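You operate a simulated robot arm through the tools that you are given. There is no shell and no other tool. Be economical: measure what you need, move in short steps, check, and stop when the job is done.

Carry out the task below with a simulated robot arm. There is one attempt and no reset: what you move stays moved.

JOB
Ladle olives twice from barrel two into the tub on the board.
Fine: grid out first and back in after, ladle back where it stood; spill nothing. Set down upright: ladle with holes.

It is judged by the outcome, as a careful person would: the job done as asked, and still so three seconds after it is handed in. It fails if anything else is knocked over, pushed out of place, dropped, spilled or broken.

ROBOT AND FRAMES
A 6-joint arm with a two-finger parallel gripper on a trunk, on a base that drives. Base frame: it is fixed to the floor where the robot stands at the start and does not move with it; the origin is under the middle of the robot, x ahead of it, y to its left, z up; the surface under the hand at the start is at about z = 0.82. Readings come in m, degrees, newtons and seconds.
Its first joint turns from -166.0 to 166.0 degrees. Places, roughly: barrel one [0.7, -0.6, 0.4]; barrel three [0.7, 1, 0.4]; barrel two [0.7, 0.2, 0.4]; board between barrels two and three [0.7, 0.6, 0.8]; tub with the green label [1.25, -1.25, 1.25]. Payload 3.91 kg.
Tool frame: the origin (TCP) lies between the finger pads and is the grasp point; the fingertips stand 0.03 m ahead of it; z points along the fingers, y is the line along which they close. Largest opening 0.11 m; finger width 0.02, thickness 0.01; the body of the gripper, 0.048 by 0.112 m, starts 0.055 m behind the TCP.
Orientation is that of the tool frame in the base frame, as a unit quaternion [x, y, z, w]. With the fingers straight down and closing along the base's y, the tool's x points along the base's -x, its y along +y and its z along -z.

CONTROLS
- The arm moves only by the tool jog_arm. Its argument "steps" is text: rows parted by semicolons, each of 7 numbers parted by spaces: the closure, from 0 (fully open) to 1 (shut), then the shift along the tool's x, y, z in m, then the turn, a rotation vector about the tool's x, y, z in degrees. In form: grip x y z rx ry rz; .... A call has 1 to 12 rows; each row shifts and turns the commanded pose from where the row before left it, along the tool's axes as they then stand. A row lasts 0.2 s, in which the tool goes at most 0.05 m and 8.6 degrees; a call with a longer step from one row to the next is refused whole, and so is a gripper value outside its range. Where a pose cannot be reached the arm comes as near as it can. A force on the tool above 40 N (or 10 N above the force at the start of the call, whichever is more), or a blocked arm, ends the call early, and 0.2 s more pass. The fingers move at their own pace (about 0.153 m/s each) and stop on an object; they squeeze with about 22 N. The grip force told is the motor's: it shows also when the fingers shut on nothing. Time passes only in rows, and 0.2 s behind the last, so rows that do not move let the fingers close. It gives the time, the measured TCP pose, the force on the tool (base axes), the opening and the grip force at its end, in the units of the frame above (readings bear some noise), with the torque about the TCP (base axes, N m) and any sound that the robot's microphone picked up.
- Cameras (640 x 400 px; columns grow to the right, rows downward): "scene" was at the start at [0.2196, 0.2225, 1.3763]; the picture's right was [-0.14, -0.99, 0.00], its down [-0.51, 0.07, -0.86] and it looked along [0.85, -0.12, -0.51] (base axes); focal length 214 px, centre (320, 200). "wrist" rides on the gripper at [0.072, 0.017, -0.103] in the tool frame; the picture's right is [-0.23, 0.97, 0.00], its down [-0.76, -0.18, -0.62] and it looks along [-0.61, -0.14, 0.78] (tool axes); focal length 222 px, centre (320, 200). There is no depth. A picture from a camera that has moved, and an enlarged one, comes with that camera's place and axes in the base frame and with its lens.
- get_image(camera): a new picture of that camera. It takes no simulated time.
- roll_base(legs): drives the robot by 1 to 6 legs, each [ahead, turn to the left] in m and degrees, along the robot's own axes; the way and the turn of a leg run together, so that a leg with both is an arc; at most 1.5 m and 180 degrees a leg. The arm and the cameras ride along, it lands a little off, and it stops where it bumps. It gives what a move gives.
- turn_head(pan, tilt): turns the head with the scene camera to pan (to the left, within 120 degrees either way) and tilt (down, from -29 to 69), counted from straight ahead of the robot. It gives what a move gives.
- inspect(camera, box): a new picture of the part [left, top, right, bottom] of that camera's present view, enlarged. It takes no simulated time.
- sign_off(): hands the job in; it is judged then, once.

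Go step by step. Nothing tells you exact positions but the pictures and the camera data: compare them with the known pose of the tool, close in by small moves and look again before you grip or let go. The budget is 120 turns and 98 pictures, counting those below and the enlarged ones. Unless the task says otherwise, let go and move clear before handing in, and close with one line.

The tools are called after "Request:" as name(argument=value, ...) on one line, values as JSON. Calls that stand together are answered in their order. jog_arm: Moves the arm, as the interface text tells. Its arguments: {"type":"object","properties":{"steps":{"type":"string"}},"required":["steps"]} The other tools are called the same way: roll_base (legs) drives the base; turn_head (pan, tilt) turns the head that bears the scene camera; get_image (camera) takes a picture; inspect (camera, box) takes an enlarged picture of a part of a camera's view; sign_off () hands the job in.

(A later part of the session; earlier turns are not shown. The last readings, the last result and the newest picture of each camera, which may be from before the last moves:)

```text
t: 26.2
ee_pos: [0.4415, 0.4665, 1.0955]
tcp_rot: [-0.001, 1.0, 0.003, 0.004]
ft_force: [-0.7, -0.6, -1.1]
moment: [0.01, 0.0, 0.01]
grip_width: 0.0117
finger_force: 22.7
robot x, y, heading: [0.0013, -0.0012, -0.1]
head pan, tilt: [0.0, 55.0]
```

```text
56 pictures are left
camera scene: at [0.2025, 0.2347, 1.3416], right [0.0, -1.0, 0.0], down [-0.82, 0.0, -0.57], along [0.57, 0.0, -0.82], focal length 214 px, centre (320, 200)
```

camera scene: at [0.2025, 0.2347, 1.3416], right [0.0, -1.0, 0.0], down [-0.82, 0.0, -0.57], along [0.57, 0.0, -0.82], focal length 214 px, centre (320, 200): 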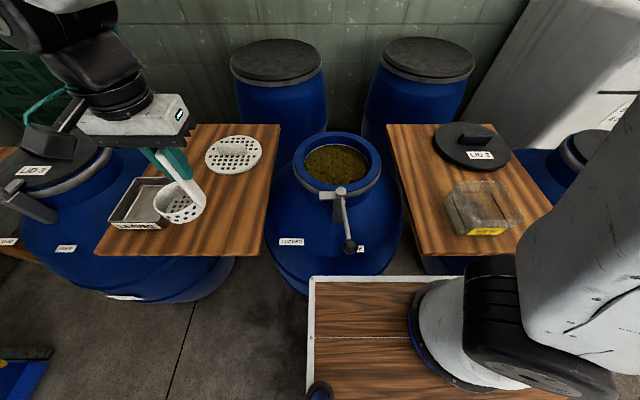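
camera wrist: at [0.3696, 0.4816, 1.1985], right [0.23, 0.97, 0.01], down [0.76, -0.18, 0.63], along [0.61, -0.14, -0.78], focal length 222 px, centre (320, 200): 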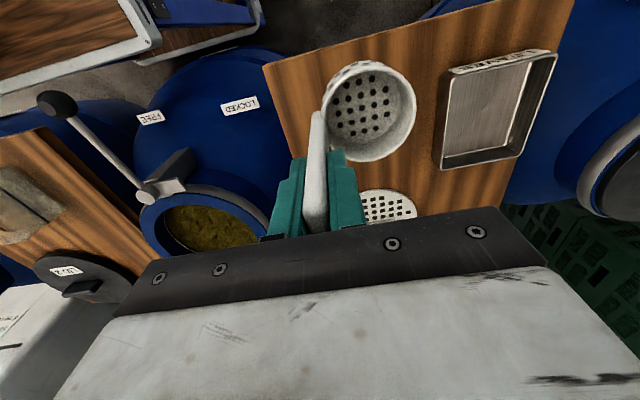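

Ladle free and lifted. I look at the tub and move the ladle over the barrel mouth.

Request:
inspect(camera="scene", box=[420, 160, 540, 250])

Request:
jog_arm(steps="1 -0.025 -0.04 0 0 0 0;1 -0.028 -0.04 0 0 0 0;1 -0.028 -0.04 0 0 0 0;1 -0.028 -0.04 0 0 0 0;1 -0.028 -0.04 0 0 0 0;1 -0.028 -0.04 0 0 0 0;1 -0.028 -0.04 0 0 0 0;1 -0.026 -0.04 0 0 0 0;1 0 0 0 0 0 0")

Request:
get_image(camera="wrist")

Request:
get_image(camera="scene")

```text
4.44 times, centred on (480, 205) of scene
camera zoom: at [0.2025, 0.2347, 1.3416], right [0.0, -1.0, 0.0], down [-0.82, 0.0, -0.57], along [0.57, 0.0, -0.82], focal length 953 px, centre (-391, 178)
```

zoom: 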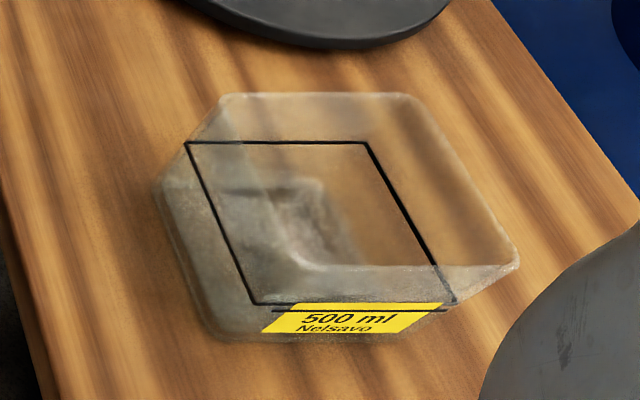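

```text
t: 28.2
ee_pos: [0.6594, 0.1481, 1.0968]
tcp_rot: [0.0, 1.0, 0.003, 0.003]
ft_force: [-0.8, 0.2, -1.6]
moment: [-0.02, -0.01, -0.01]
grip_width: 0.0114
finger_force: 22.4
robot x, y, heading: [-0.0034, 0.0006, 0.2]
head pan, tilt: [0.0, 55.0]
```

```text
54 pictures are left
camera wrist: at [0.5889, 0.1645, 1.1991], right [0.23, 0.97, 0.01], down [0.76, -0.18, 0.63], along [0.61, -0.14, -0.78], focal length 222 px, centre (320, 200)
```

wrist: 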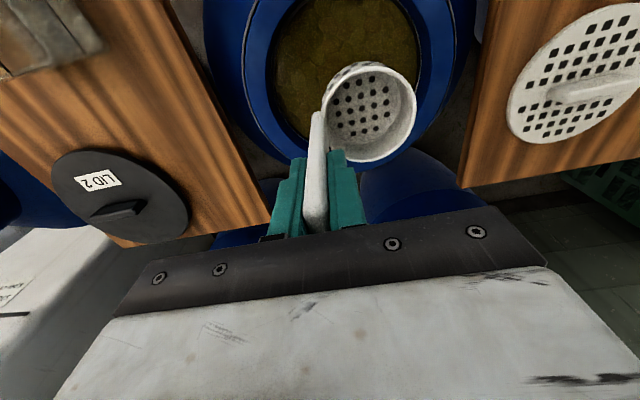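

```text
53 pictures are left
camera scene: at [0.2025, 0.2346, 1.3416], right [0.0, -1.0, 0.0], down [-0.82, 0.0, -0.57], along [0.57, 0.0, -0.82], focal length 214 px, centre (320, 200)
```

scene: 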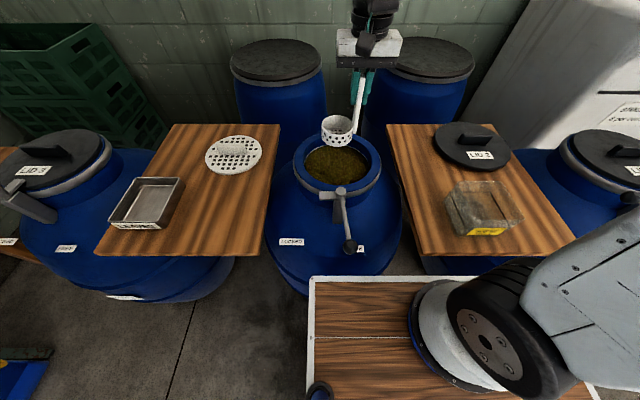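

Request:
inspect(camera="scene", box=[280, 100, 400, 220])

Request:
inspect(camera="wrist", box=[230, 0, 450, 160])

```text
3.33 times, centred on (340, 160) of scene
camera zoom: at [0.2025, 0.2346, 1.3416], right [0.0, -1.0, 0.0], down [-0.82, 0.0, -0.57], along [0.57, 0.0, -0.82], focal length 715 px, centre (253, 333)
```

zoom: 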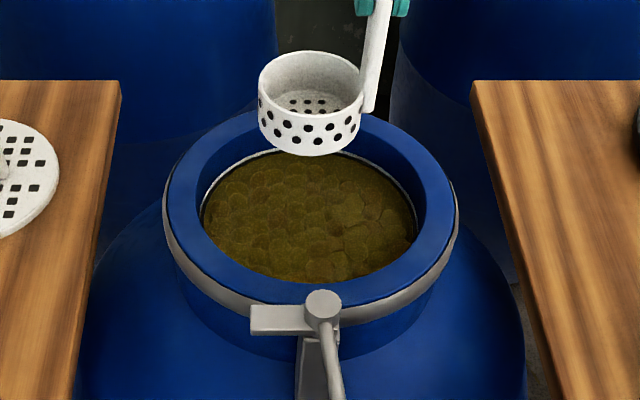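

```text
2.50 times, centred on (340, 80) of wrist
camera zoom: at [0.5889, 0.1645, 1.1991], right [0.23, 0.97, 0.01], down [0.76, -0.18, 0.63], along [0.61, -0.14, -0.78], focal length 555 px, centre (270, 500)
```

zoom: 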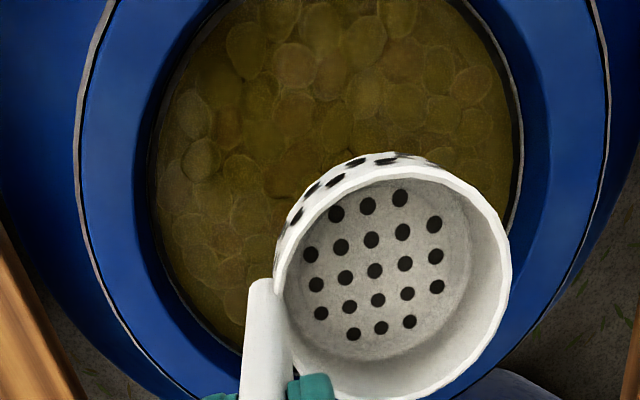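

The olives lie below a thin brine layer. I tilt the ladle lip-first and lower it towards the mouth.

Request:
jog_arm(steps="1 0 0.018 0 8 0 0;1 0 0.018 0 8 0 0;1 0 0.018 0 8 0 0;1 0 0.0163 0.0365 0 0 0;1 0 0.0163 0.0365 0 0 0;1 0 0.0122 0.0274 0 0 0;1 0 0 0 0 0 0")

Request:
inspect(camera="scene", box=[280, 100, 400, 220])

Request:
get_image(camera="wrist")

```text
t: 29.8
ee_pos: [0.6628, 0.1997, 0.9753]
tcp_rot: [0.001, 0.979, -0.205, 0.004]
ft_force: [0.2, -0.3, -1.1]
moment: [0.0, -0.02, -0.01]
grip_width: 0.0118
finger_force: 22.2
robot x, y, heading: [-0.0007, 0.0016, -0.1]
head pan, tilt: [0.0, 55.0]
```

```text
3.33 times, centred on (340, 160) of scene
camera zoom: at [0.2025, 0.2347, 1.3416], right [0.0, -1.0, 0.0], down [-0.82, 0.0, -0.57], along [0.57, 0.0, -0.82], focal length 715 px, centre (253, 333)
```

zoom: 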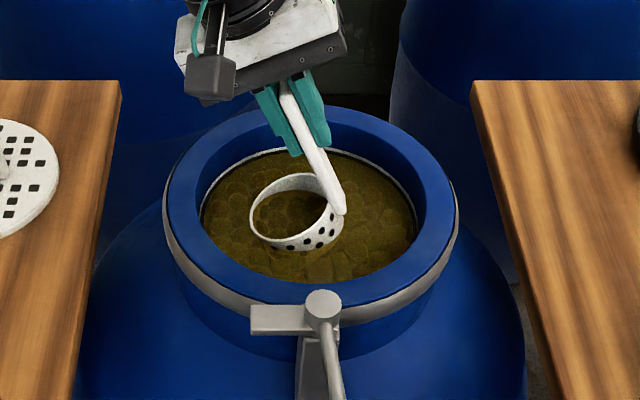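

```text
49 pictures are left
camera wrist: at [0.5909, 0.2552, 1.0634], right [0.23, 0.89, -0.39], down [0.76, 0.09, 0.65], along [0.61, -0.44, -0.65], focal length 222 px, centre (320, 200)
```

wrist: 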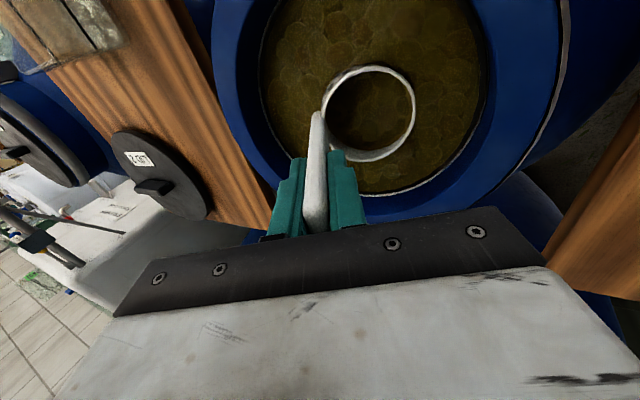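

Request:
jog_arm(steps="1 0 0.0081 0.0183 0 0 0;1 0 0.0061 0.0137 0 0 0;1 0 0.0061 0.0137 0 0 0;1 0 0 0 0 0 0")

Request:
inspect(camera="scene", box=[280, 100, 400, 220])

```text
t: 30.5
ee_pos: [0.6638, 0.1996, 0.9468]
tcp_rot: [0.001, 0.979, -0.205, 0.006]
ft_force: [-1.6, -2.3, 14.7]
moment: [0.13, 0.25, 0.06]
grip_width: 0.012
finger_force: 21.9
robot x, y, heading: [-0.002, -0.0, -0.3]
head pan, tilt: [0.0, 55.0]
stopped in row 3: the force on the tool passed its limit at 57 N (the readings are from after the stop); the commanded pose is now the measured one
```

```text
3.33 times, centred on (340, 160) of scene
camera zoom: at [0.2022, 0.2343, 1.3417], right [0.0, -1.0, 0.0], down [-0.82, 0.0, -0.57], along [0.57, 0.0, -0.82], focal length 715 px, centre (253, 333)
```

zoom: 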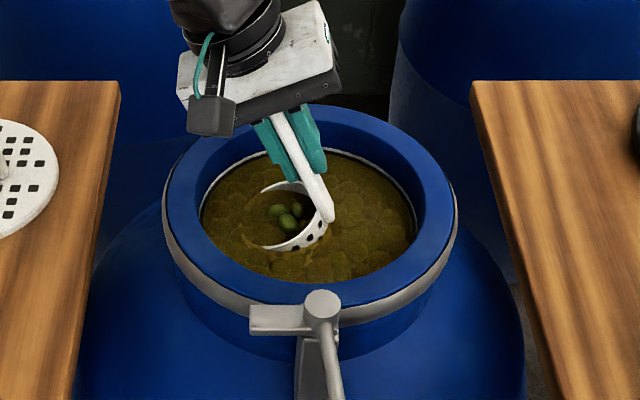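

Olives entered the cup as it met the olive bed. I level the cup slowly under the surface.

Request:
jog_arm(steps="1 0 0.002 -0.004 0 0 0;1 0 -0.006 0.003 -4 0 0;1 0 -0.006 0.002 -4 0 0;1 0 -0.006 0.002 -4 0 0;1 0 -0.006 0.001 -4 0 0;1 0 -0.006 0.001 -4 0 0;1 0 -0.006 0 -4 0 0")

Request:
inspect(camera="scene", box=[280, 100, 400, 220])

Request:
inspect(camera="wrist", box=[230, 20, 450, 180])

```text
t: 32.1
ee_pos: [0.6641, 0.1653, 0.9483]
tcp_rot: [0.0, 1.0, 0.004, 0.005]
ft_force: [-0.2, 0.5, -3.5]
moment: [-0.07, -0.01, 0.0]
grip_width: 0.012
finger_force: 22.0
robot x, y, heading: [-0.0001, -0.0004, 0.0]
head pan, tilt: [0.0, 55.0]
```

```text
3.33 times, centred on (340, 160) of scene
camera zoom: at [0.2027, 0.2347, 1.3416], right [0.0, -1.0, 0.0], down [-0.82, 0.0, -0.57], along [0.57, 0.0, -0.82], focal length 715 px, centre (253, 333)
```

zoom: 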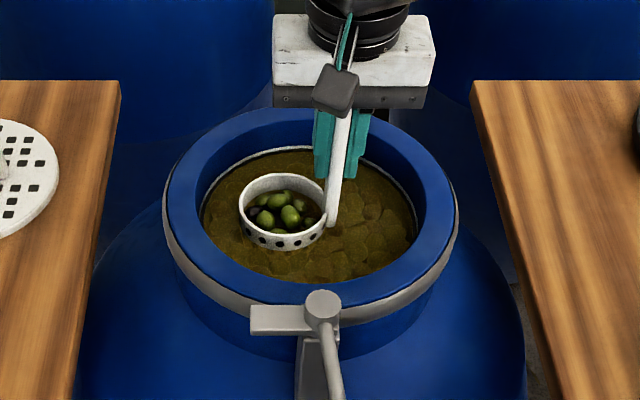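

```text
2.50 times, centred on (340, 100) of wrist
camera zoom: at [0.5917, 0.1813, 1.0509], right [0.23, 0.97, 0.01], down [0.76, -0.18, 0.63], along [0.62, -0.14, -0.78], focal length 555 px, centre (270, 450)
```

zoom: 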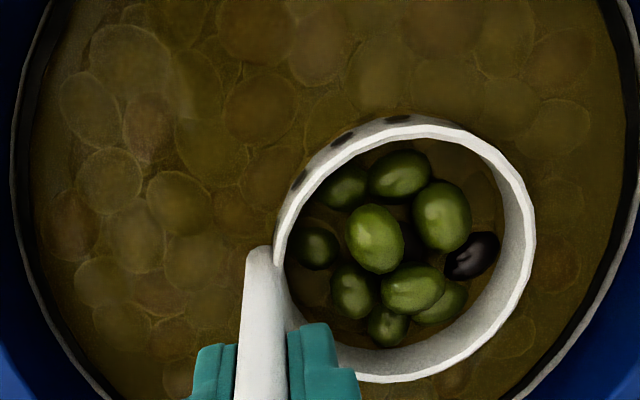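

About ten olives are in the cup. I lift slowly and let it drain over the barrel.

Request:
jog_arm(steps="1 0 0 -0.01 0 0 0;1 0 0 -0.015 0 0 0;1 0 0 -0.015 0 0 0;1 0 0 -0.02 0 0 0;1 0 0 -0.025 0 0 0;1 0 0 -0.025 0 0 0;1 0 0 -0.02 0 0 0;1 0 0 0 0 0 0;1 0 0 0 0 0 0;1 0 0 0 0 0 0;1 0 0 0 0 0 0;1 0 0 0 0 0 0")

Request:
get_image(camera="scene")

Request:
inspect(camera="scene", box=[290, 70, 390, 170])

```text
t: 34.7
ee_pos: [0.6617, 0.1632, 1.0809]
tcp_rot: [0.0, 1.0, 0.003, 0.006]
ft_force: [0.3, -0.7, -2.1]
moment: [-0.05, -0.03, 0.05]
grip_width: 0.0122
finger_force: 22.2
robot x, y, heading: [-0.0013, 0.0009, 0.1]
head pan, tilt: [0.0, 55.0]
```

```text
45 pictures are left
camera scene: at [0.2027, 0.2345, 1.3416], right [0.0, -1.0, 0.0], down [-0.82, 0.0, -0.57], along [0.57, 0.0, -0.82], focal length 214 px, centre (320, 200)
```

scene: 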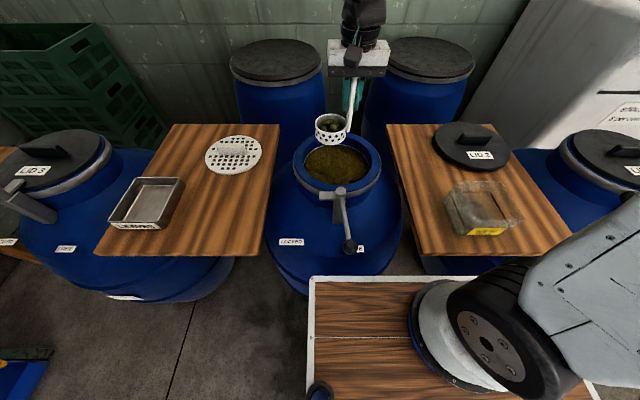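

```text
4.00 times, centred on (340, 120) of scene
camera zoom: at [0.2027, 0.2345, 1.3416], right [0.0, -1.0, 0.0], down [-0.82, 0.0, -0.57], along [0.57, 0.0, -0.82], focal length 858 px, centre (240, 520)
```

zoom: 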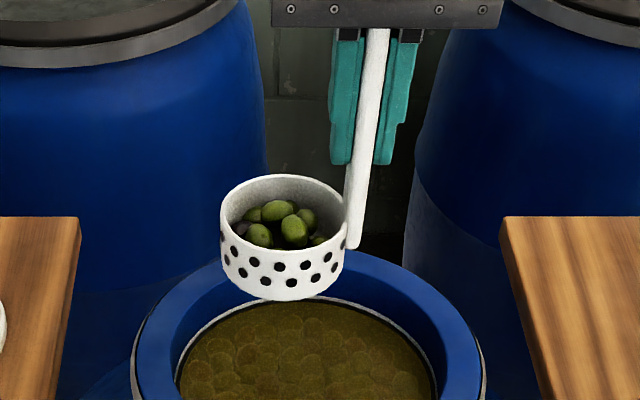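

Now carry it level toward the tub at about (0.52, -0.20), stopping with the hand left of it.

Request:
jog_arm(steps="1 0.01 -0.02 0 0 0 0;1 0.02 -0.03 0 0 0 0;1 0.02 -0.035 0 0 0 0;1 0.02 -0.035 0 0 0 0;1 0.02 -0.035 0 0 0 0;1 0.02 -0.035 0 0 0 0;1 0.015 -0.025 0 0 0 0;1 0.007 -0.015 0 0 0 0;1 0 0 0 0 0 0")

Request:
get_image(camera="scene")

Request:
get_image(camera="wrist")

```text
t: 36.7
ee_pos: [0.5274, -0.0667, 1.0749]
tcp_rot: [-0.001, 1.0, 0.003, 0.005]
ft_force: [0.2, -0.2, -2.4]
moment: [-0.03, 0.02, -0.02]
grip_width: 0.0118
finger_force: 22.2
robot x, y, heading: [0.0005, 0.001, -0.1]
head pan, tilt: [0.0, 55.0]
```

```text
43 pictures are left
camera scene: at [0.2027, 0.2345, 1.3416], right [0.0, -1.0, 0.0], down [-0.82, 0.0, -0.57], along [0.57, 0.0, -0.82], focal length 214 px, centre (320, 200)
```

scene: 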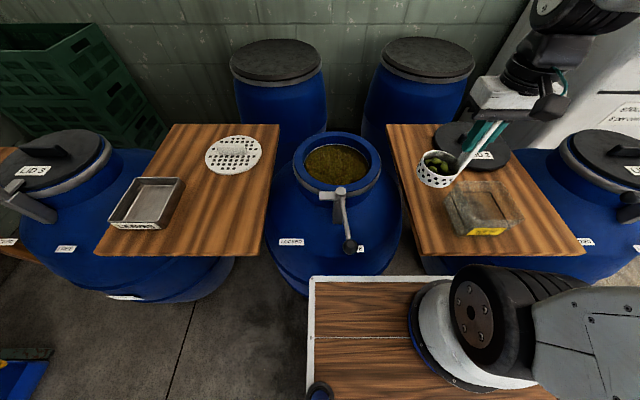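

```text
42 pictures are left
camera wrist: at [0.4571, -0.0507, 1.1781], right [0.23, 0.97, 0.01], down [0.76, -0.18, 0.63], along [0.61, -0.14, -0.78], focal length 222 px, centre (320, 200)
```

wrist: 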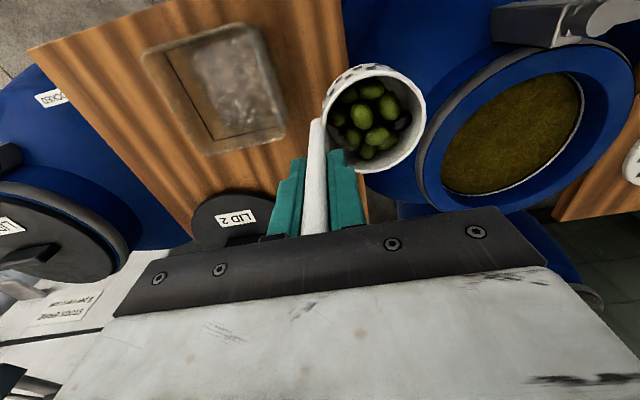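

Request:
inspect(camera="wrist", box=[110, 0, 310, 180])

Request:
inspect(camera="scene", box=[400, 130, 540, 250])

```text
2.22 times, centred on (210, 90) of wrist
camera zoom: at [0.4571, -0.0507, 1.1781], right [0.23, 0.97, 0.01], down [0.76, -0.18, 0.63], along [0.61, -0.14, -0.78], focal length 494 px, centre (564, 444)
```

zoom: 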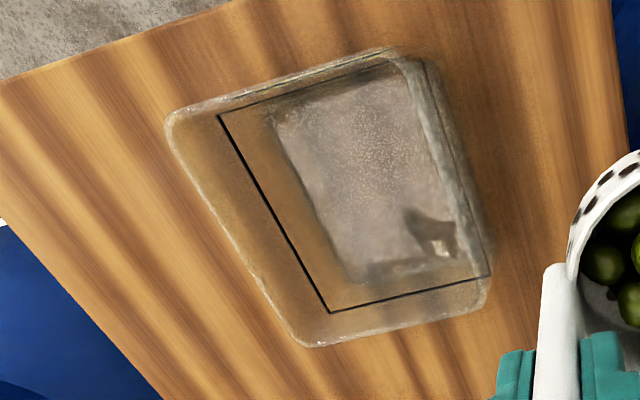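

```text
3.33 times, centred on (470, 190) of scene
camera zoom: at [0.2027, 0.2345, 1.3416], right [0.0, -1.0, 0.0], down [-0.82, 0.0, -0.57], along [0.57, 0.0, -0.82], focal length 715 px, centre (-180, 233)
```

zoom: 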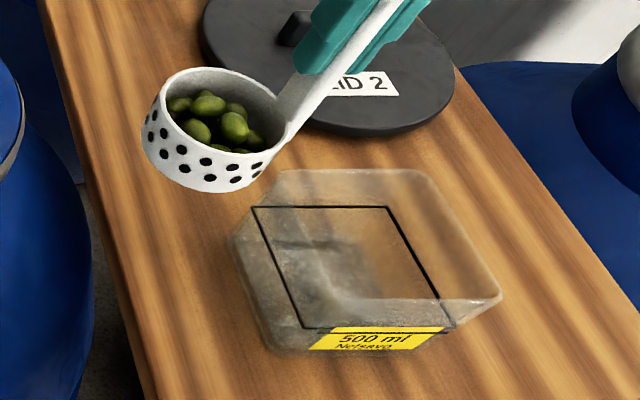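

The tub rim is about z 0.937, centred (0.49, -0.16). I raise the ladle, bring the lip above the tub and tilt only 30° at first.

Request:
jog_arm(steps="1 0.005 -0.01 -0.02 0 0 0;1 0.01 -0.035 -0.015 0 0 0;1 0.01 -0.035 -0.01 0 0 0;1 0.01 -0.03 0 0 0 0;1 0 -0.009 0 0 0 0;1 0 0 0 7.5 0 0;1 0 0 0 7.5 0 0;1 0 0 0 7.5 0 0;1 0 0 0 7.5 0 0")

Request:
get_image(camera="scene")

Request:
get_image(camera="wrist")

```text
t: 38.7
ee_pos: [0.4948, -0.185, 1.1207]
tcp_rot: [0.002, 0.966, -0.257, 0.006]
ft_force: [-0.2, 0.7, -2.8]
moment: [0.04, 0.03, -0.01]
grip_width: 0.0119
finger_force: 21.7
robot x, y, heading: [-0.0007, -0.0003, -0.2]
head pan, tilt: [0.0, 55.0]
```

```text
39 pictures are left
camera scene: at [0.2027, 0.2344, 1.3416], right [0.0, -1.0, 0.0], down [-0.82, 0.0, -0.57], along [0.57, 0.0, -0.82], focal length 214 px, centre (320, 200)
```

scene: 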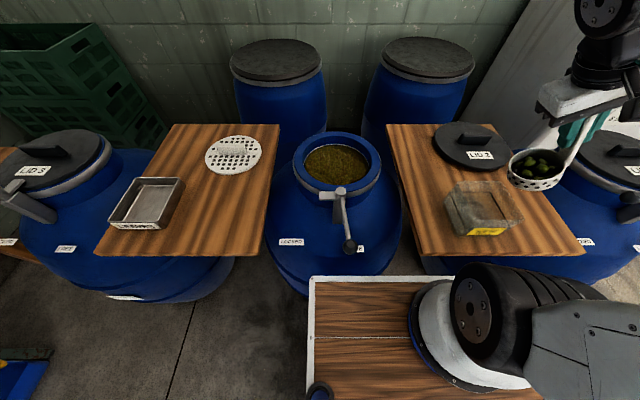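

```text
38 pictures are left
camera wrist: at [0.4229, -0.1192, 1.2001], right [0.23, 0.84, -0.48], down [0.75, 0.16, 0.64], along [0.61, -0.51, -0.6], focal length 222 px, centre (320, 200)
```

wrist: 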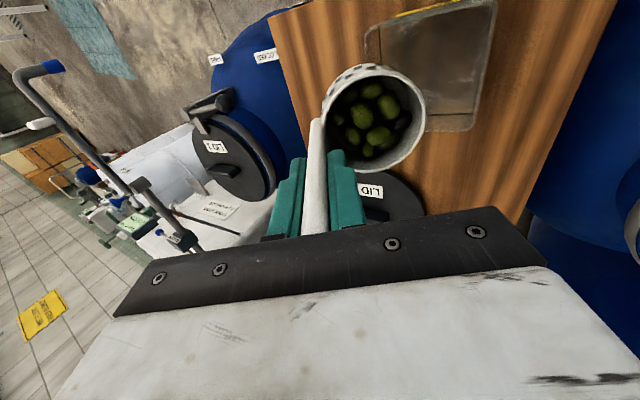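

Lip is above the tub. I tilt to 60°, keeping the lip in place.

Request:
jog_arm(steps="1 0 0.0167 -0.0027 7.5 0 0;1 0 0.0162 -0.0049 7.5 0 0;1 0 0.0154 -0.0069 7.5 0 0;1 0 0.0144 -0.0089 7.5 0 0")

Request:
inspect(camera="scene", box=[420, 100, 620, 250])

```text
t: 39.7
ee_pos: [0.4957, -0.1229, 1.097]
tcp_rot: [0.003, 0.867, -0.499, 0.005]
ft_force: [-0.2, 0.6, -2.0]
moment: [0.1, -0.01, -0.01]
grip_width: 0.012
finger_force: 21.7
robot x, y, heading: [-0.0015, 0.0029, -0.0]
head pan, tilt: [0.0, 55.0]
```

```text
2.67 times, centred on (520, 175) of scene
camera zoom: at [0.2024, 0.2343, 1.3417], right [0.0, -1.0, 0.0], down [-0.82, 0.0, -0.57], along [0.57, 0.0, -0.82], focal length 572 px, centre (-213, 267)
```

zoom: 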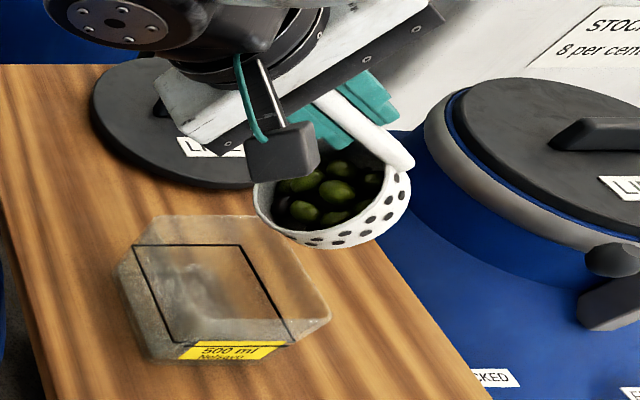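

Now the slow pour to 90°, shifting the lip slightly deeper over the tub.

Request:
jog_arm(steps="1 0 0.0075 -0.0004 3.75 0 0;1 0 0.0074 -0.0009 3.75 0 0;1 0 0.0073 -0.0014 3.75 0 0;1 0 0.0072 -0.0018 3.75 0 0;1 0 0.0071 -0.0023 3.75 0 0;1 0 0.007 -0.0027 3.75 0 0;1 0 0.0068 -0.0032 3.75 0 0;1 0 0.0066 -0.0036 3.75 0 0;1 0 0 0 0 0 0;1 0 0 0 0 0 0")

Request:
inspect(camera="scene", box=[420, 100, 620, 250])

```text
t: 41.9
ee_pos: [0.5181, -0.0789, 1.0568]
tcp_rot: [0.005, 0.709, -0.706, 0.003]
ft_force: [0.3, 1.0, -1.7]
moment: [0.01, 0.02, 0.0]
grip_width: 0.0115
finger_force: 21.4
out of reach, approached as far as the arm can: row 1, 2, 3, 4, 5, 7
robot x, y, heading: [-0.0031, -0.0004, -0.1]
head pan, tilt: [0.0, 55.0]
```

```text
2.67 times, centred on (520, 175) of scene
camera zoom: at [0.2027, 0.2345, 1.3416], right [0.0, -1.0, 0.0], down [-0.82, 0.0, -0.57], along [0.57, 0.0, -0.82], focal length 572 px, centre (-213, 267)
```

zoom: 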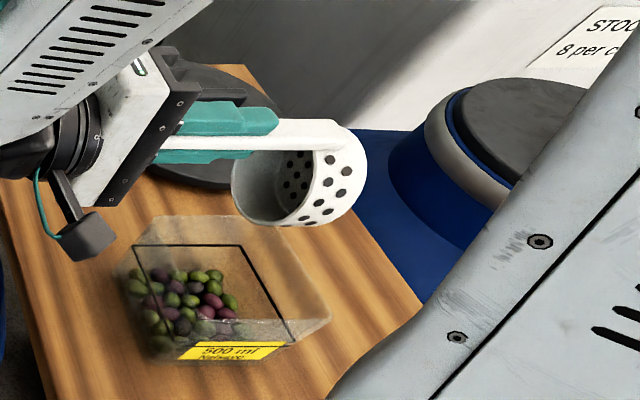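

All olives landed in the tub; the cup is empty. I raise the ladle and turn it upright again.

Request:
jog_arm(steps="1 0 -0.035 0 0 0 0;1 -0.01 -0.035 -0.01 0 0 0;1 -0.01 0 -0.01 -8.2 0 0;1 0 0 0 -8.2 0 0;1 0 0 0 -8.2 0 0;1 0 0 0 -8.2 0 0;1 0 0 0 -8.2 0 0;1 0 0 0 -8.2 0 0;1 0 0 0 -8.2 0 0;1 0 0 0 -8.2 0 0;1 0 0 0 -8.2 0 0;1 0 0 0 -8.2 0 0")

Request:
get_image(camera="scene")

```text
t: 44.5
ee_pos: [0.5371, -0.0593, 1.1265]
tcp_rot: [0.001, 0.998, -0.065, 0.005]
ft_force: [0.3, -0.9, -0.7]
moment: [0.0, -0.01, 0.03]
grip_width: 0.0114
finger_force: 22.2
robot x, y, heading: [-0.002, 0.0008, -0.2]
head pan, tilt: [0.0, 55.0]
```

```text
35 pictures are left
camera scene: at [0.2027, 0.2345, 1.3416], right [0.0, -1.0, 0.0], down [-0.82, 0.0, -0.57], along [0.57, 0.0, -0.82], focal length 214 px, centre (320, 200)
```

scene: 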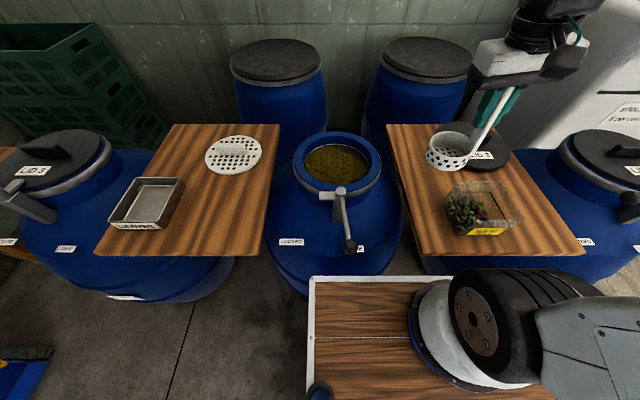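

First scoop done. Second scoop: back over the barrel, tilt and lower into the mouth as before.

Request:
jog_arm(steps="1 -0.017 0.0315 -0.004 0 0 0;1 -0.018 0.0315 -0.004 0 0 0;1 -0.018 0.0315 -0.004 0 0 0;1 -0.018 0.0315 -0.004 0 0 0;1 -0.018 0.0315 -0.004 0 0 0;1 -0.018 0.0315 -0.004 0 0 0;1 -0.018 0.0315 -0.004 0 0 0;1 0 0.018 0 8.25 0 0;1 0 0.018 0 8.25 0 0;1 0 0.0162 0.0364 0 0 0;1 0 0.0162 0.0364 0 0 0;1 0 0.0162 0.0364 0 0 0")

Request:
inspect(camera="scene", box=[280, 100, 400, 220])

```text
t: 47.1
ee_pos: [0.6631, 0.1999, 0.9996]
tcp_rot: [0.001, 0.978, -0.21, 0.007]
ft_force: [-0.1, -0.3, -0.8]
moment: [-0.02, -0.02, 0.02]
grip_width: 0.0116
finger_force: 22.5
robot x, y, heading: [-0.0004, -0.003, -0.2]
head pan, tilt: [0.0, 55.0]
```

```text
3.33 times, centred on (340, 160) of scene
camera zoom: at [0.2024, 0.2344, 1.3417], right [0.0, -1.0, 0.0], down [-0.82, 0.0, -0.57], along [0.57, 0.0, -0.82], focal length 715 px, centre (253, 333)
```

zoom: 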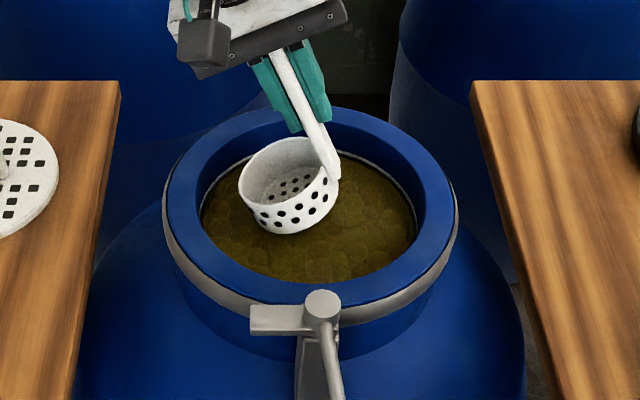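

Request:
jog_arm(steps="1 0 0.0099 0.0219 0 0 0;1 0 0.0062 0.0137 0 0 0;1 0 0.0041 0.0091 0 0 0;1 0 0.0016 0.0036 0 0 0")

Request:
inspect(camera="scene", box=[280, 100, 400, 220])

```text
t: 48.1
ee_pos: [0.6645, 0.198, 0.9479]
tcp_rot: [0.001, 0.978, -0.209, 0.006]
ft_force: [-1.7, -4.0, 22.3]
moment: [0.23, 0.15, 0.03]
grip_width: 0.0118
finger_force: 22.2
robot x, y, heading: [0.002, 0.0008, -0.3]
head pan, tilt: [0.0, 55.0]
```

```text
3.33 times, centred on (340, 160) of scene
camera zoom: at [0.2021, 0.2342, 1.3418], right [0.0, -1.0, 0.0], down [-0.82, 0.0, -0.57], along [0.57, 0.0, -0.82], focal length 715 px, centre (253, 333)
```

zoom: 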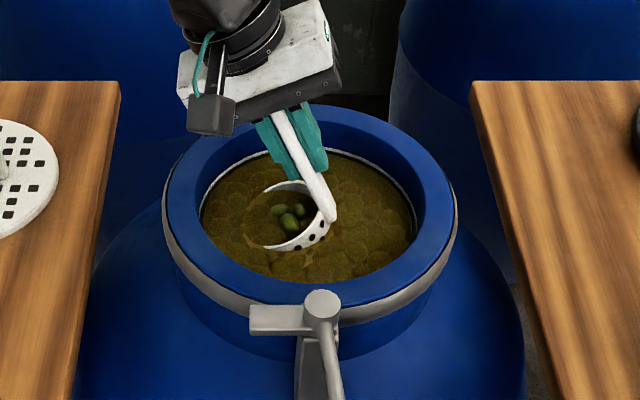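

Same depth and olives in the cup again. I level it the same way.

Request:
jog_arm(steps="1 0 0.002 -0.004 0 0 0;1 0 -0.006 0.003 -4.1 0 0;1 0 -0.006 0.002 -4.1 0 0;1 0 -0.006 0.002 -4.1 0 0;1 0 -0.006 0.001 -4.1 0 0;1 0 -0.006 0.001 -4.1 0 0;1 0 -0.006 0 -4.1 0 0")

Request:
inspect(camera="wrist", box=[230, 20, 450, 180])

```text
t: 49.7
ee_pos: [0.6651, 0.1642, 0.95]
tcp_rot: [0.001, 1.0, 0.005, 0.005]
ft_force: [-0.2, 0.5, -2.3]
moment: [-0.06, -0.01, -0.01]
grip_width: 0.012
finger_force: 22.3
robot x, y, heading: [-0.0011, 0.0009, 0.0]
head pan, tilt: [0.0, 55.0]
```

```text
2.50 times, centred on (340, 100) of wrist
camera zoom: at [0.5921, 0.1799, 1.0515], right [0.23, 0.97, 0.01], down [0.76, -0.18, 0.63], along [0.61, -0.14, -0.78], focal length 555 px, centre (270, 450)
```

zoom: 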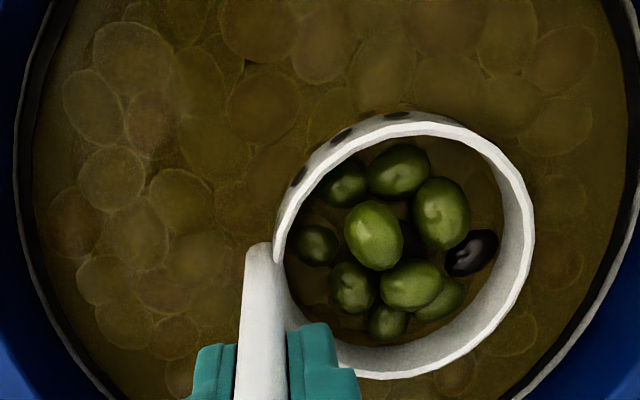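

Full again. Lift slowly and drain over the barrel.

Request:
jog_arm(steps="1 0 0 -0.01 0 0 0;1 0 0 -0.015 0 0 0;1 0 0 -0.015 0 0 0;1 0 0 -0.02 0 0 0;1 0 0 -0.025 0 0 0;1 0 0 -0.025 0 0 0;1 0 0 -0.02 0 0 0;1 0 0 0 0 0 0;1 0 0 0 0 0 0;1 0 0 0 0 0 0;1 0 0 0 0 0 0;1 0 0 0 0 0 0")

Request:
jog_arm(steps="1 0.01 -0.02 0 0 0 0;1 0.02 -0.03 0 0 0 0;1 0.02 -0.035 0 0 0 0;1 0.02 -0.035 0 0 0 0;1 0.02 -0.035 0 0 0 0;1 0.02 -0.035 0 0 0 0;1 0.015 -0.025 0 0 0 0;1 0.007 -0.015 0 0 0 0;1 0 0 0 0 0 0")

Request:
get_image(camera="scene")

```text
t: 52.3
ee_pos: [0.6619, 0.1623, 1.0797]
tcp_rot: [0.0, 1.0, 0.004, 0.005]
ft_force: [0.3, 0.5, -2.6]
moment: [-0.05, 0.02, -0.03]
grip_width: 0.0116
finger_force: 21.7
robot x, y, heading: [-0.0031, -0.0009, -0.3]
head pan, tilt: [0.0, 55.0]
```

```text
t: 54.3
ee_pos: [0.5292, -0.0667, 1.0771]
tcp_rot: [0.0, 1.0, 0.004, 0.005]
ft_force: [0.4, 0.2, -2.7]
moment: [-0.03, 0.02, -0.01]
grip_width: 0.012
finger_force: 22.1
robot x, y, heading: [-0.0008, -0.0006, -0.1]
head pan, tilt: [0.0, 55.0]
```

```text
31 pictures are left
camera scene: at [0.2027, 0.2345, 1.3416], right [0.0, -1.0, 0.0], down [-0.82, 0.0, -0.57], along [0.57, 0.0, -0.82], focal length 214 px, centre (320, 200)
```

scene: 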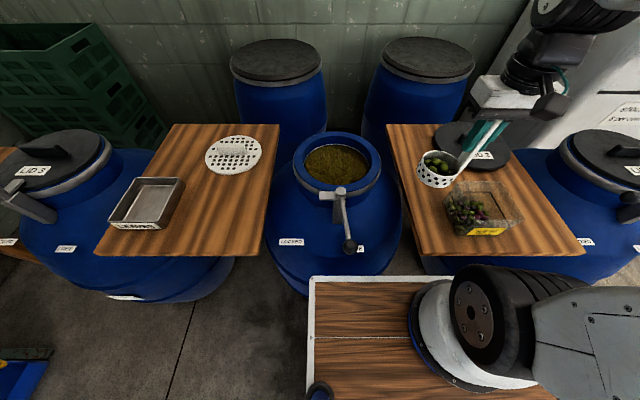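

Repeat the proven pour: raise, tilt to 30° then 60° with the lip held over the tub.

Request:
jog_arm(steps="1 0.005 -0.01 -0.02 0 0 0;1 0.01 -0.035 -0.015 0 0 0;1 0.01 -0.035 -0.01 0 0 0;1 0.01 -0.03 0 0 0 0;1 0 -0.009 0 0 0 0;1 0 0 0 7.5 0 0;1 0 0 0 7.5 0 0;1 0 0 0 7.5 0 0;1 0 0 0 7.5 0 0")

Request:
jog_arm(steps="1 0 0.0167 -0.0027 7.5 0 0;1 0 0.0162 -0.0049 7.5 0 0;1 0 0.0154 -0.0069 7.5 0 0;1 0 0.0144 -0.0089 7.5 0 0")

Request:
inspect(camera="scene", box=[420, 100, 620, 250])

```text
t: 56.3
ee_pos: [0.4951, -0.1866, 1.1209]
tcp_rot: [0.002, 0.967, -0.256, 0.005]
ft_force: [0.1, -0.2, -2.9]
moment: [0.02, -0.02, -0.05]
grip_width: 0.012
finger_force: 21.9
robot x, y, heading: [-0.0007, -0.0006, -0.1]
head pan, tilt: [0.0, 55.0]
```

```text
t: 57.3
ee_pos: [0.4951, -0.1238, 1.0993]
tcp_rot: [0.002, 0.867, -0.498, 0.006]
ft_force: [-0.3, 0.8, -2.6]
moment: [0.07, -0.01, 0.0]
grip_width: 0.0119
finger_force: 22.5
robot x, y, heading: [-0.003, 0.0018, -0.1]
head pan, tilt: [0.0, 55.0]
```

```text
2.67 times, centred on (520, 175) of scene
camera zoom: at [0.2024, 0.2343, 1.3417], right [0.0, -1.0, 0.0], down [-0.82, 0.0, -0.57], along [0.57, 0.0, -0.82], focal length 572 px, centre (-213, 267)
```

zoom: 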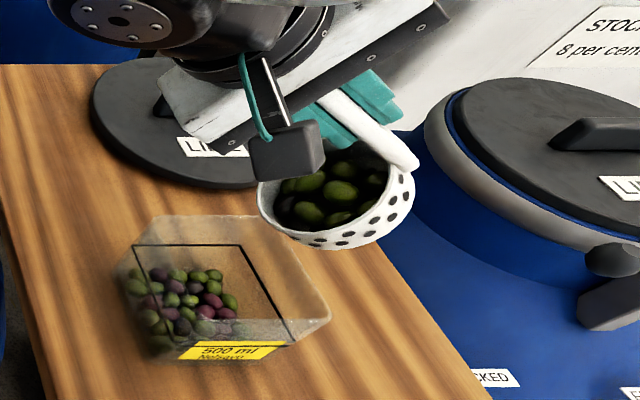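

Request:
jog_arm(steps="1 0 0.0075 0.0006 3.75 0 0;1 0 0.0074 0.0001 3.75 0 0;1 0 0.0073 -0.0004 3.75 0 0;1 0 0.0072 -0.0008 3.75 0 0;1 0 0.0071 -0.0013 3.75 0 0;1 0 0.007 -0.0017 3.75 0 0;1 0 0.0068 -0.0032 3.75 0 0;1 0 0.0066 -0.0036 3.75 0 0;1 0 0 0 0 0 0;1 0 0 0 0 0 0")

Request:
inspect(camera="scene", box=[420, 100, 620, 250])

```text
t: 59.5
ee_pos: [0.5213, -0.0846, 1.0557]
tcp_rot: [0.004, 0.71, -0.705, 0.003]
ft_force: [-0.7, 0.6, -0.8]
moment: [0.04, -0.03, -0.02]
grip_width: 0.012
finger_force: 21.7
out of reach, approached as far as the arm can: row 1, 2, 3, 4, 5, 6
robot x, y, heading: [0.0008, 0.0031, -0.2]
head pan, tilt: [0.0, 55.0]
```

```text
2.67 times, centred on (520, 175) of scene
camera zoom: at [0.2027, 0.2345, 1.3416], right [0.0, -1.0, 0.0], down [-0.82, 0.0, -0.57], along [0.57, 0.0, -0.82], focal length 572 px, centre (-213, 267)
```

zoom: 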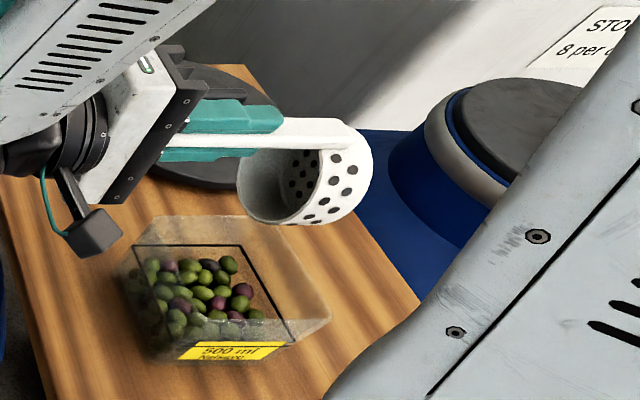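

Both loads are in the tub, nothing spilled. Raise and turn the ladle upright.

Request:
jog_arm(steps="1 0 -0.035 0 0 0 0;1 -0.01 -0.035 -0.01 0 0 0;1 -0.01 0 -0.01 -8.2 0 0;1 0 0 0 -8.2 0 0;1 0 0 0 -8.2 0 0;1 0 0 0 -8.2 0 0;1 0 0 0 -8.2 0 0;1 0 0 0 -8.2 0 0;1 0 0 0 -8.2 0 0;1 0 0 0 -8.2 0 0;1 0 0 0 -8.2 0 0;1 0 0 0 -8.2 0 0")

Request:
jog_arm(steps="1 0 0 0 -7.6 0 0;1 -0.015 0.04 0 0 0 0;1 -0.015 0.045 0 0 0 0;1 -0.015 0.045 0 0 0 0;1 -0.015 0.045 0 0 0 0;1 0 0.045 0 0 0 0;1 0.01 0.045 0 0 0 0;1 0.01 0.045 0 0 0 0;1 0.01 0.045 0 0 0 0;1 0.01 0.045 0 0 0 0;1 0 0.045 0 0 0 0;1 0 0.045 0 0 0 0")

Request:
get_image(camera="scene")

```text
t: 62.1
ee_pos: [0.5408, -0.0669, 1.1264]
tcp_rot: [0.0, 0.998, -0.065, 0.005]
ft_force: [-0.2, -0.1, -0.2]
moment: [-0.03, -0.01, 0.01]
grip_width: 0.0118
finger_force: 22.0
robot x, y, heading: [0.0018, -0.0009, 0.1]
head pan, tilt: [0.0, 55.0]
```

```text
t: 64.7
ee_pos: [0.5579, 0.4247, 1.1287]
tcp_rot: [0.001, 1.0, 0.002, 0.006]
ft_force: [0.3, 0.5, -0.8]
moment: [0.03, 0.0, 0.03]
grip_width: 0.012
finger_force: 22.0
robot x, y, heading: [-0.0053, -0.0036, -0.3]
head pan, tilt: [0.0, 55.0]
```

```text
28 pictures are left
camera scene: at [0.2026, 0.2341, 1.3417], right [0.0, -1.0, 0.0], down [-0.82, 0.0, -0.57], along [0.57, 0.0, -0.82], focal length 214 px, centre (320, 200)
```

scene: 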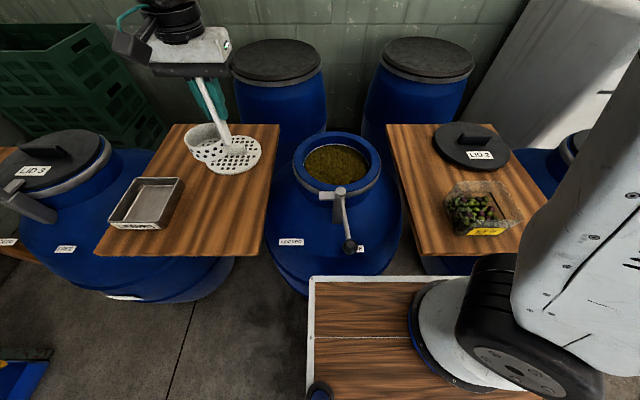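

Now turn the hand 90° so the ladle faces as it stood.

Request:
jog_arm(steps="1 0.03 0 0 0 0 8.2;1 0 0 0 0 0 8.2;1 0 0 0 0 0 8.2;1 0 0 0 0 0 8.2;1 0 0 0 0 0 8.2;1 0 0 0 0 0 8.2;1 0 0 0 0 0 8.2;1 0 0 0 0 0 8.2;1 0 0 0 0 0 8.2;1 0 0 0 0 0 8.2;1 0 0 0 0 0 8")

```text
t: 67.1
ee_pos: [0.5284, 0.4237, 1.126]
tcp_rot: [0.709, 0.705, 0.003, 0.003]
ft_force: [0.1, -0.6, -0.5]
moment: [0.01, 0.0, -0.01]
grip_width: 0.0116
finger_force: 22.3
robot x, y, heading: [0.0001, 0.0024, -0.3]
head pan, tilt: [0.0, 55.0]
```

Request:
jog_arm(steps="1 0.014 -0.029 0.01 0 0 0;1 0.014 -0.029 0.01 0 0 0;1 0.0145 -0.029 0.01 0 0 0;1 0 0 0.04 0 0 0;1 0 0 0.04 0 0 0;1 0 0 0.02 0 0 0;1 0 0 0 0 0 0")

Request:
inspect(camera="scene", box=[150, 140, 270, 250])

Request:
inspect(camera="wrist", box=[220, 60, 420, 260])

```text
t: 68.7
ee_pos: [0.443, 0.4657, 0.994]
tcp_rot: [0.707, 0.707, 0.005, 0.004]
ft_force: [0.2, -0.1, -0.5]
moment: [0.01, 0.0, -0.01]
grip_width: 0.0118
finger_force: 21.6
robot x, y, heading: [0.0025, -0.0026, -0.1]
head pan, tilt: [0.0, 55.0]
```

```text
3.64 times, centred on (210, 195) of scene
camera zoom: at [0.2026, 0.2346, 1.3416], right [0.0, -1.0, 0.0], down [-0.82, 0.0, -0.57], along [0.57, 0.0, -0.82], focal length 780 px, centre (720, 218)
```

zoom: 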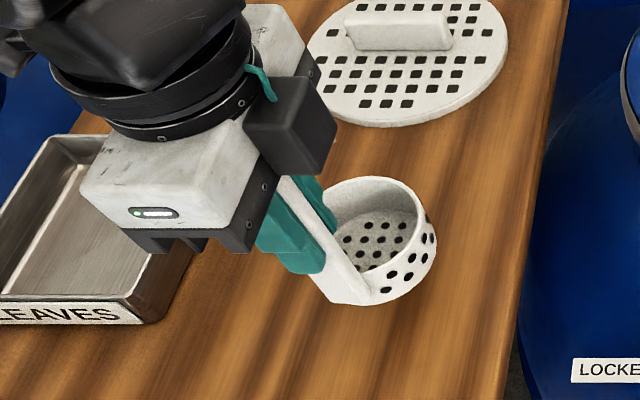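

```text
2.00 times, centred on (320, 160) of wrist
camera zoom: at [0.4609, 0.5373, 1.0974], right [0.97, -0.23, 0.01], down [-0.18, -0.76, 0.62], along [-0.13, -0.61, -0.78], focal length 444 px, centre (320, 280)
```

zoom: 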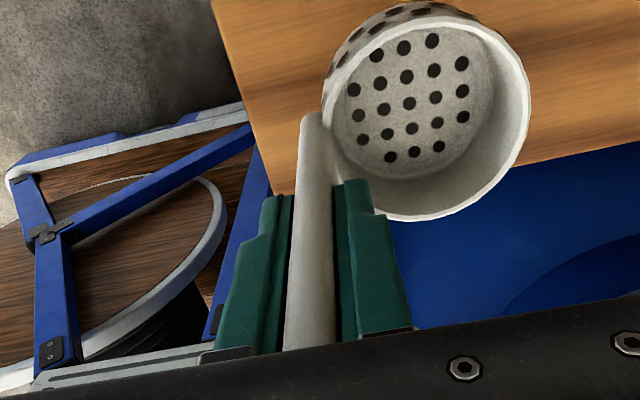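

The ladle has slid a little up in the grip but hangs straight. I lower it gently until it touches the board.

Request:
jog_arm(steps="1 0 -0.001 0.02 0 0 0;1 0 0 0.012 0 0 0;1 0 0 0.004 0 0 0;1 0 0 0.004 0 0 0;1 0 0 0.003 0 0 0;1 0 0 0.003 0 0 0")

Request:
inspect(camera="scene", box=[180, 180, 270, 250])

```text
t: 70.1
ee_pos: [0.4438, 0.4662, 0.9489]
tcp_rot: [0.707, 0.708, 0.004, 0.004]
ft_force: [0.1, -0.1, -1.0]
moment: [0.05, 0.03, 0.02]
grip_width: 0.0115
finger_force: 22.4
robot x, y, heading: [-0.002, -0.0001, -0.6]
head pan, tilt: [0.0, 55.0]
```

```text
5.71 times, centred on (225, 215) of scene
camera zoom: at [0.2027, 0.2346, 1.3416], right [0.0, -1.0, 0.0], down [-0.82, 0.0, -0.57], along [0.57, 0.0, -0.82], focal length 1226 px, centre (863, 114)
```

zoom: 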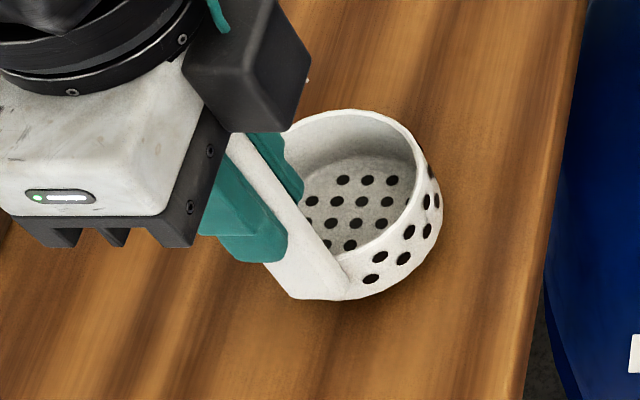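

Request:
jog_arm(steps="1 0 0 0.003 0 0 0;1 0 0 0.003 0 0 0;1 0 0 0.002 0 0 0;1 0 -0.001 0.002 0 0 0;1 0 0 0.001 0 0 0")

Request:
inspect(camera="scene", box=[180, 180, 270, 250])

```text
t: 71.3
ee_pos: [0.4422, 0.4654, 0.9367]
tcp_rot: [0.707, 0.707, 0.004, 0.004]
ft_force: [0.1, -0.1, -0.3]
moment: [0.0, 0.02, -0.03]
grip_width: 0.0118
finger_force: 22.0
robot x, y, heading: [0.0016, 0.0008, -0.1]
head pan, tilt: [0.0, 55.0]
```

```text
5.71 times, centred on (225, 215) of scene
camera zoom: at [0.2027, 0.2346, 1.3416], right [0.0, -1.0, 0.0], down [-0.82, 0.0, -0.57], along [0.57, 0.0, -0.82], focal length 1226 px, centre (863, 114)
```

zoom: 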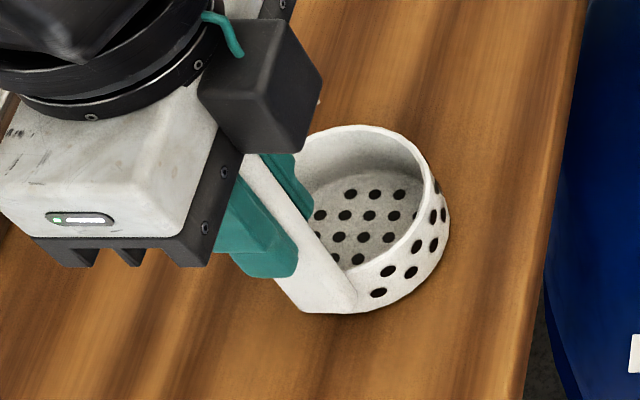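

This matches the original position almost exactly. A last millimetre or two until contact.

Request:
jog_arm(steps="1 0 0 0.0015 0 0 0;1 0 0 0.001 0 0 0;1 0 0 0 0 0 0")

```text
t: 72.1
ee_pos: [0.4432, 0.4665, 0.9377]
tcp_rot: [0.707, 0.707, 0.005, 0.004]
ft_force: [-0.8, -1.0, 16.0]
moment: [-0.47, -0.29, -0.07]
grip_width: 0.0121
finger_force: 22.4
robot x, y, heading: [0.0002, -0.0007, -0.2]
head pan, tilt: [0.0, 55.0]
```

Contact. I relieve the pressure, open and rise.

Request:
jog_arm(steps="1 0 0 -0.001 0 0 0;0.85 0 0 0 0 0 0;0.6 0 0 0 0 0 0;0.5 0 0 0 0 0 0;0.5 0 0 -0.02 0 0 0;0.5 0 0 -0.03 0 0 0;0.5 0 0 -0.04 0 0 0;0.5 0 0 -0.04 0 0 0")

Request:
inspect(camera="scene", box=[180, 180, 270, 250])

Request:
get_image(camera="wrist")

```text
t: 73.9
ee_pos: [0.4393, 0.4664, 1.0674]
tcp_rot: [0.707, 0.707, 0.004, 0.004]
ft_force: [0.2, -0.2, -0.3]
moment: [-0.04, 0.04, 0.0]
grip_width: 0.0552
finger_force: 0.0
robot x, y, heading: [-0.001, 0.0008, 0.1]
head pan, tilt: [0.0, 55.0]
```

```text
5.71 times, centred on (225, 215) of scene
camera zoom: at [0.2028, 0.2348, 1.3415], right [0.0, -1.0, 0.0], down [-0.82, 0.0, -0.57], along [0.57, 0.0, -0.82], focal length 1226 px, centre (863, 114)
```

zoom: 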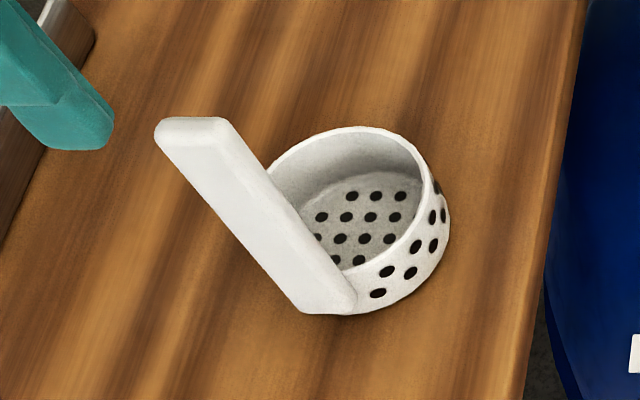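

```text
22 pictures are left
camera wrist: at [0.4565, 0.5378, 1.1711], right [0.97, -0.23, 0.01], down [-0.18, -0.76, 0.62], along [-0.13, -0.61, -0.78], focal length 222 px, centre (320, 200)
```

wrist: 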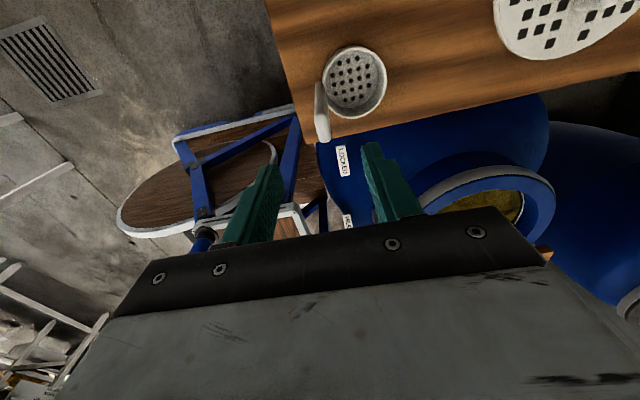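

The ladle stands as before. Now to the grid: back over its handle at (0.762, 0.531).

Request:
jog_arm(steps="0.3 0.008 0.0404 0 0 0 0;0.3 0.008 0.0404 0 0 0 0;0.3 0.008 0.0404 0 0 0 0;0.3 0.008 0.0404 0 0 0 0;0.3 0.008 0.0404 0 0 0 0;0.3 0.008 0.0404 0 0 0 0;0.3 0.008 0.0404 0 0 0 0;0.3 0.008 0.0404 0 0 0 0;0.3 0 0 0.04 0 0 0;0.3 0 0 0.04 0 0 0;0.3 0 0 0.03 0 0 0;0.3 0 0 0 0 0 0")

Request:
inspect(camera="wrist", box=[160, 0, 480, 250])

```text
t: 76.5
ee_pos: [0.7659, 0.5304, 0.9588]
tcp_rot: [0.707, 0.708, 0.004, 0.003]
ft_force: [-0.1, 0.3, -0.3]
moment: [0.01, 0.02, 0.0]
grip_width: 0.0771
finger_force: 0.2
robot x, y, heading: [0.0016, -0.0011, -0.2]
head pan, tilt: [0.0, 55.0]
```

```text
1.60 times, centred on (320, 125) of wrist
camera zoom: at [0.7825, 0.6027, 1.0627], right [0.97, -0.23, 0.01], down [-0.18, -0.76, 0.62], along [-0.13, -0.61, -0.78], focal length 355 px, centre (320, 320)
```

zoom: 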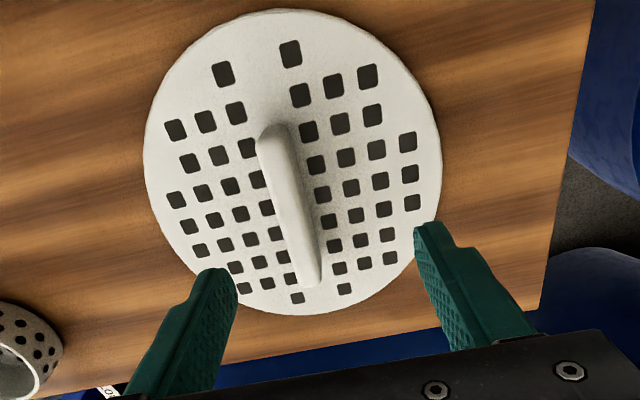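

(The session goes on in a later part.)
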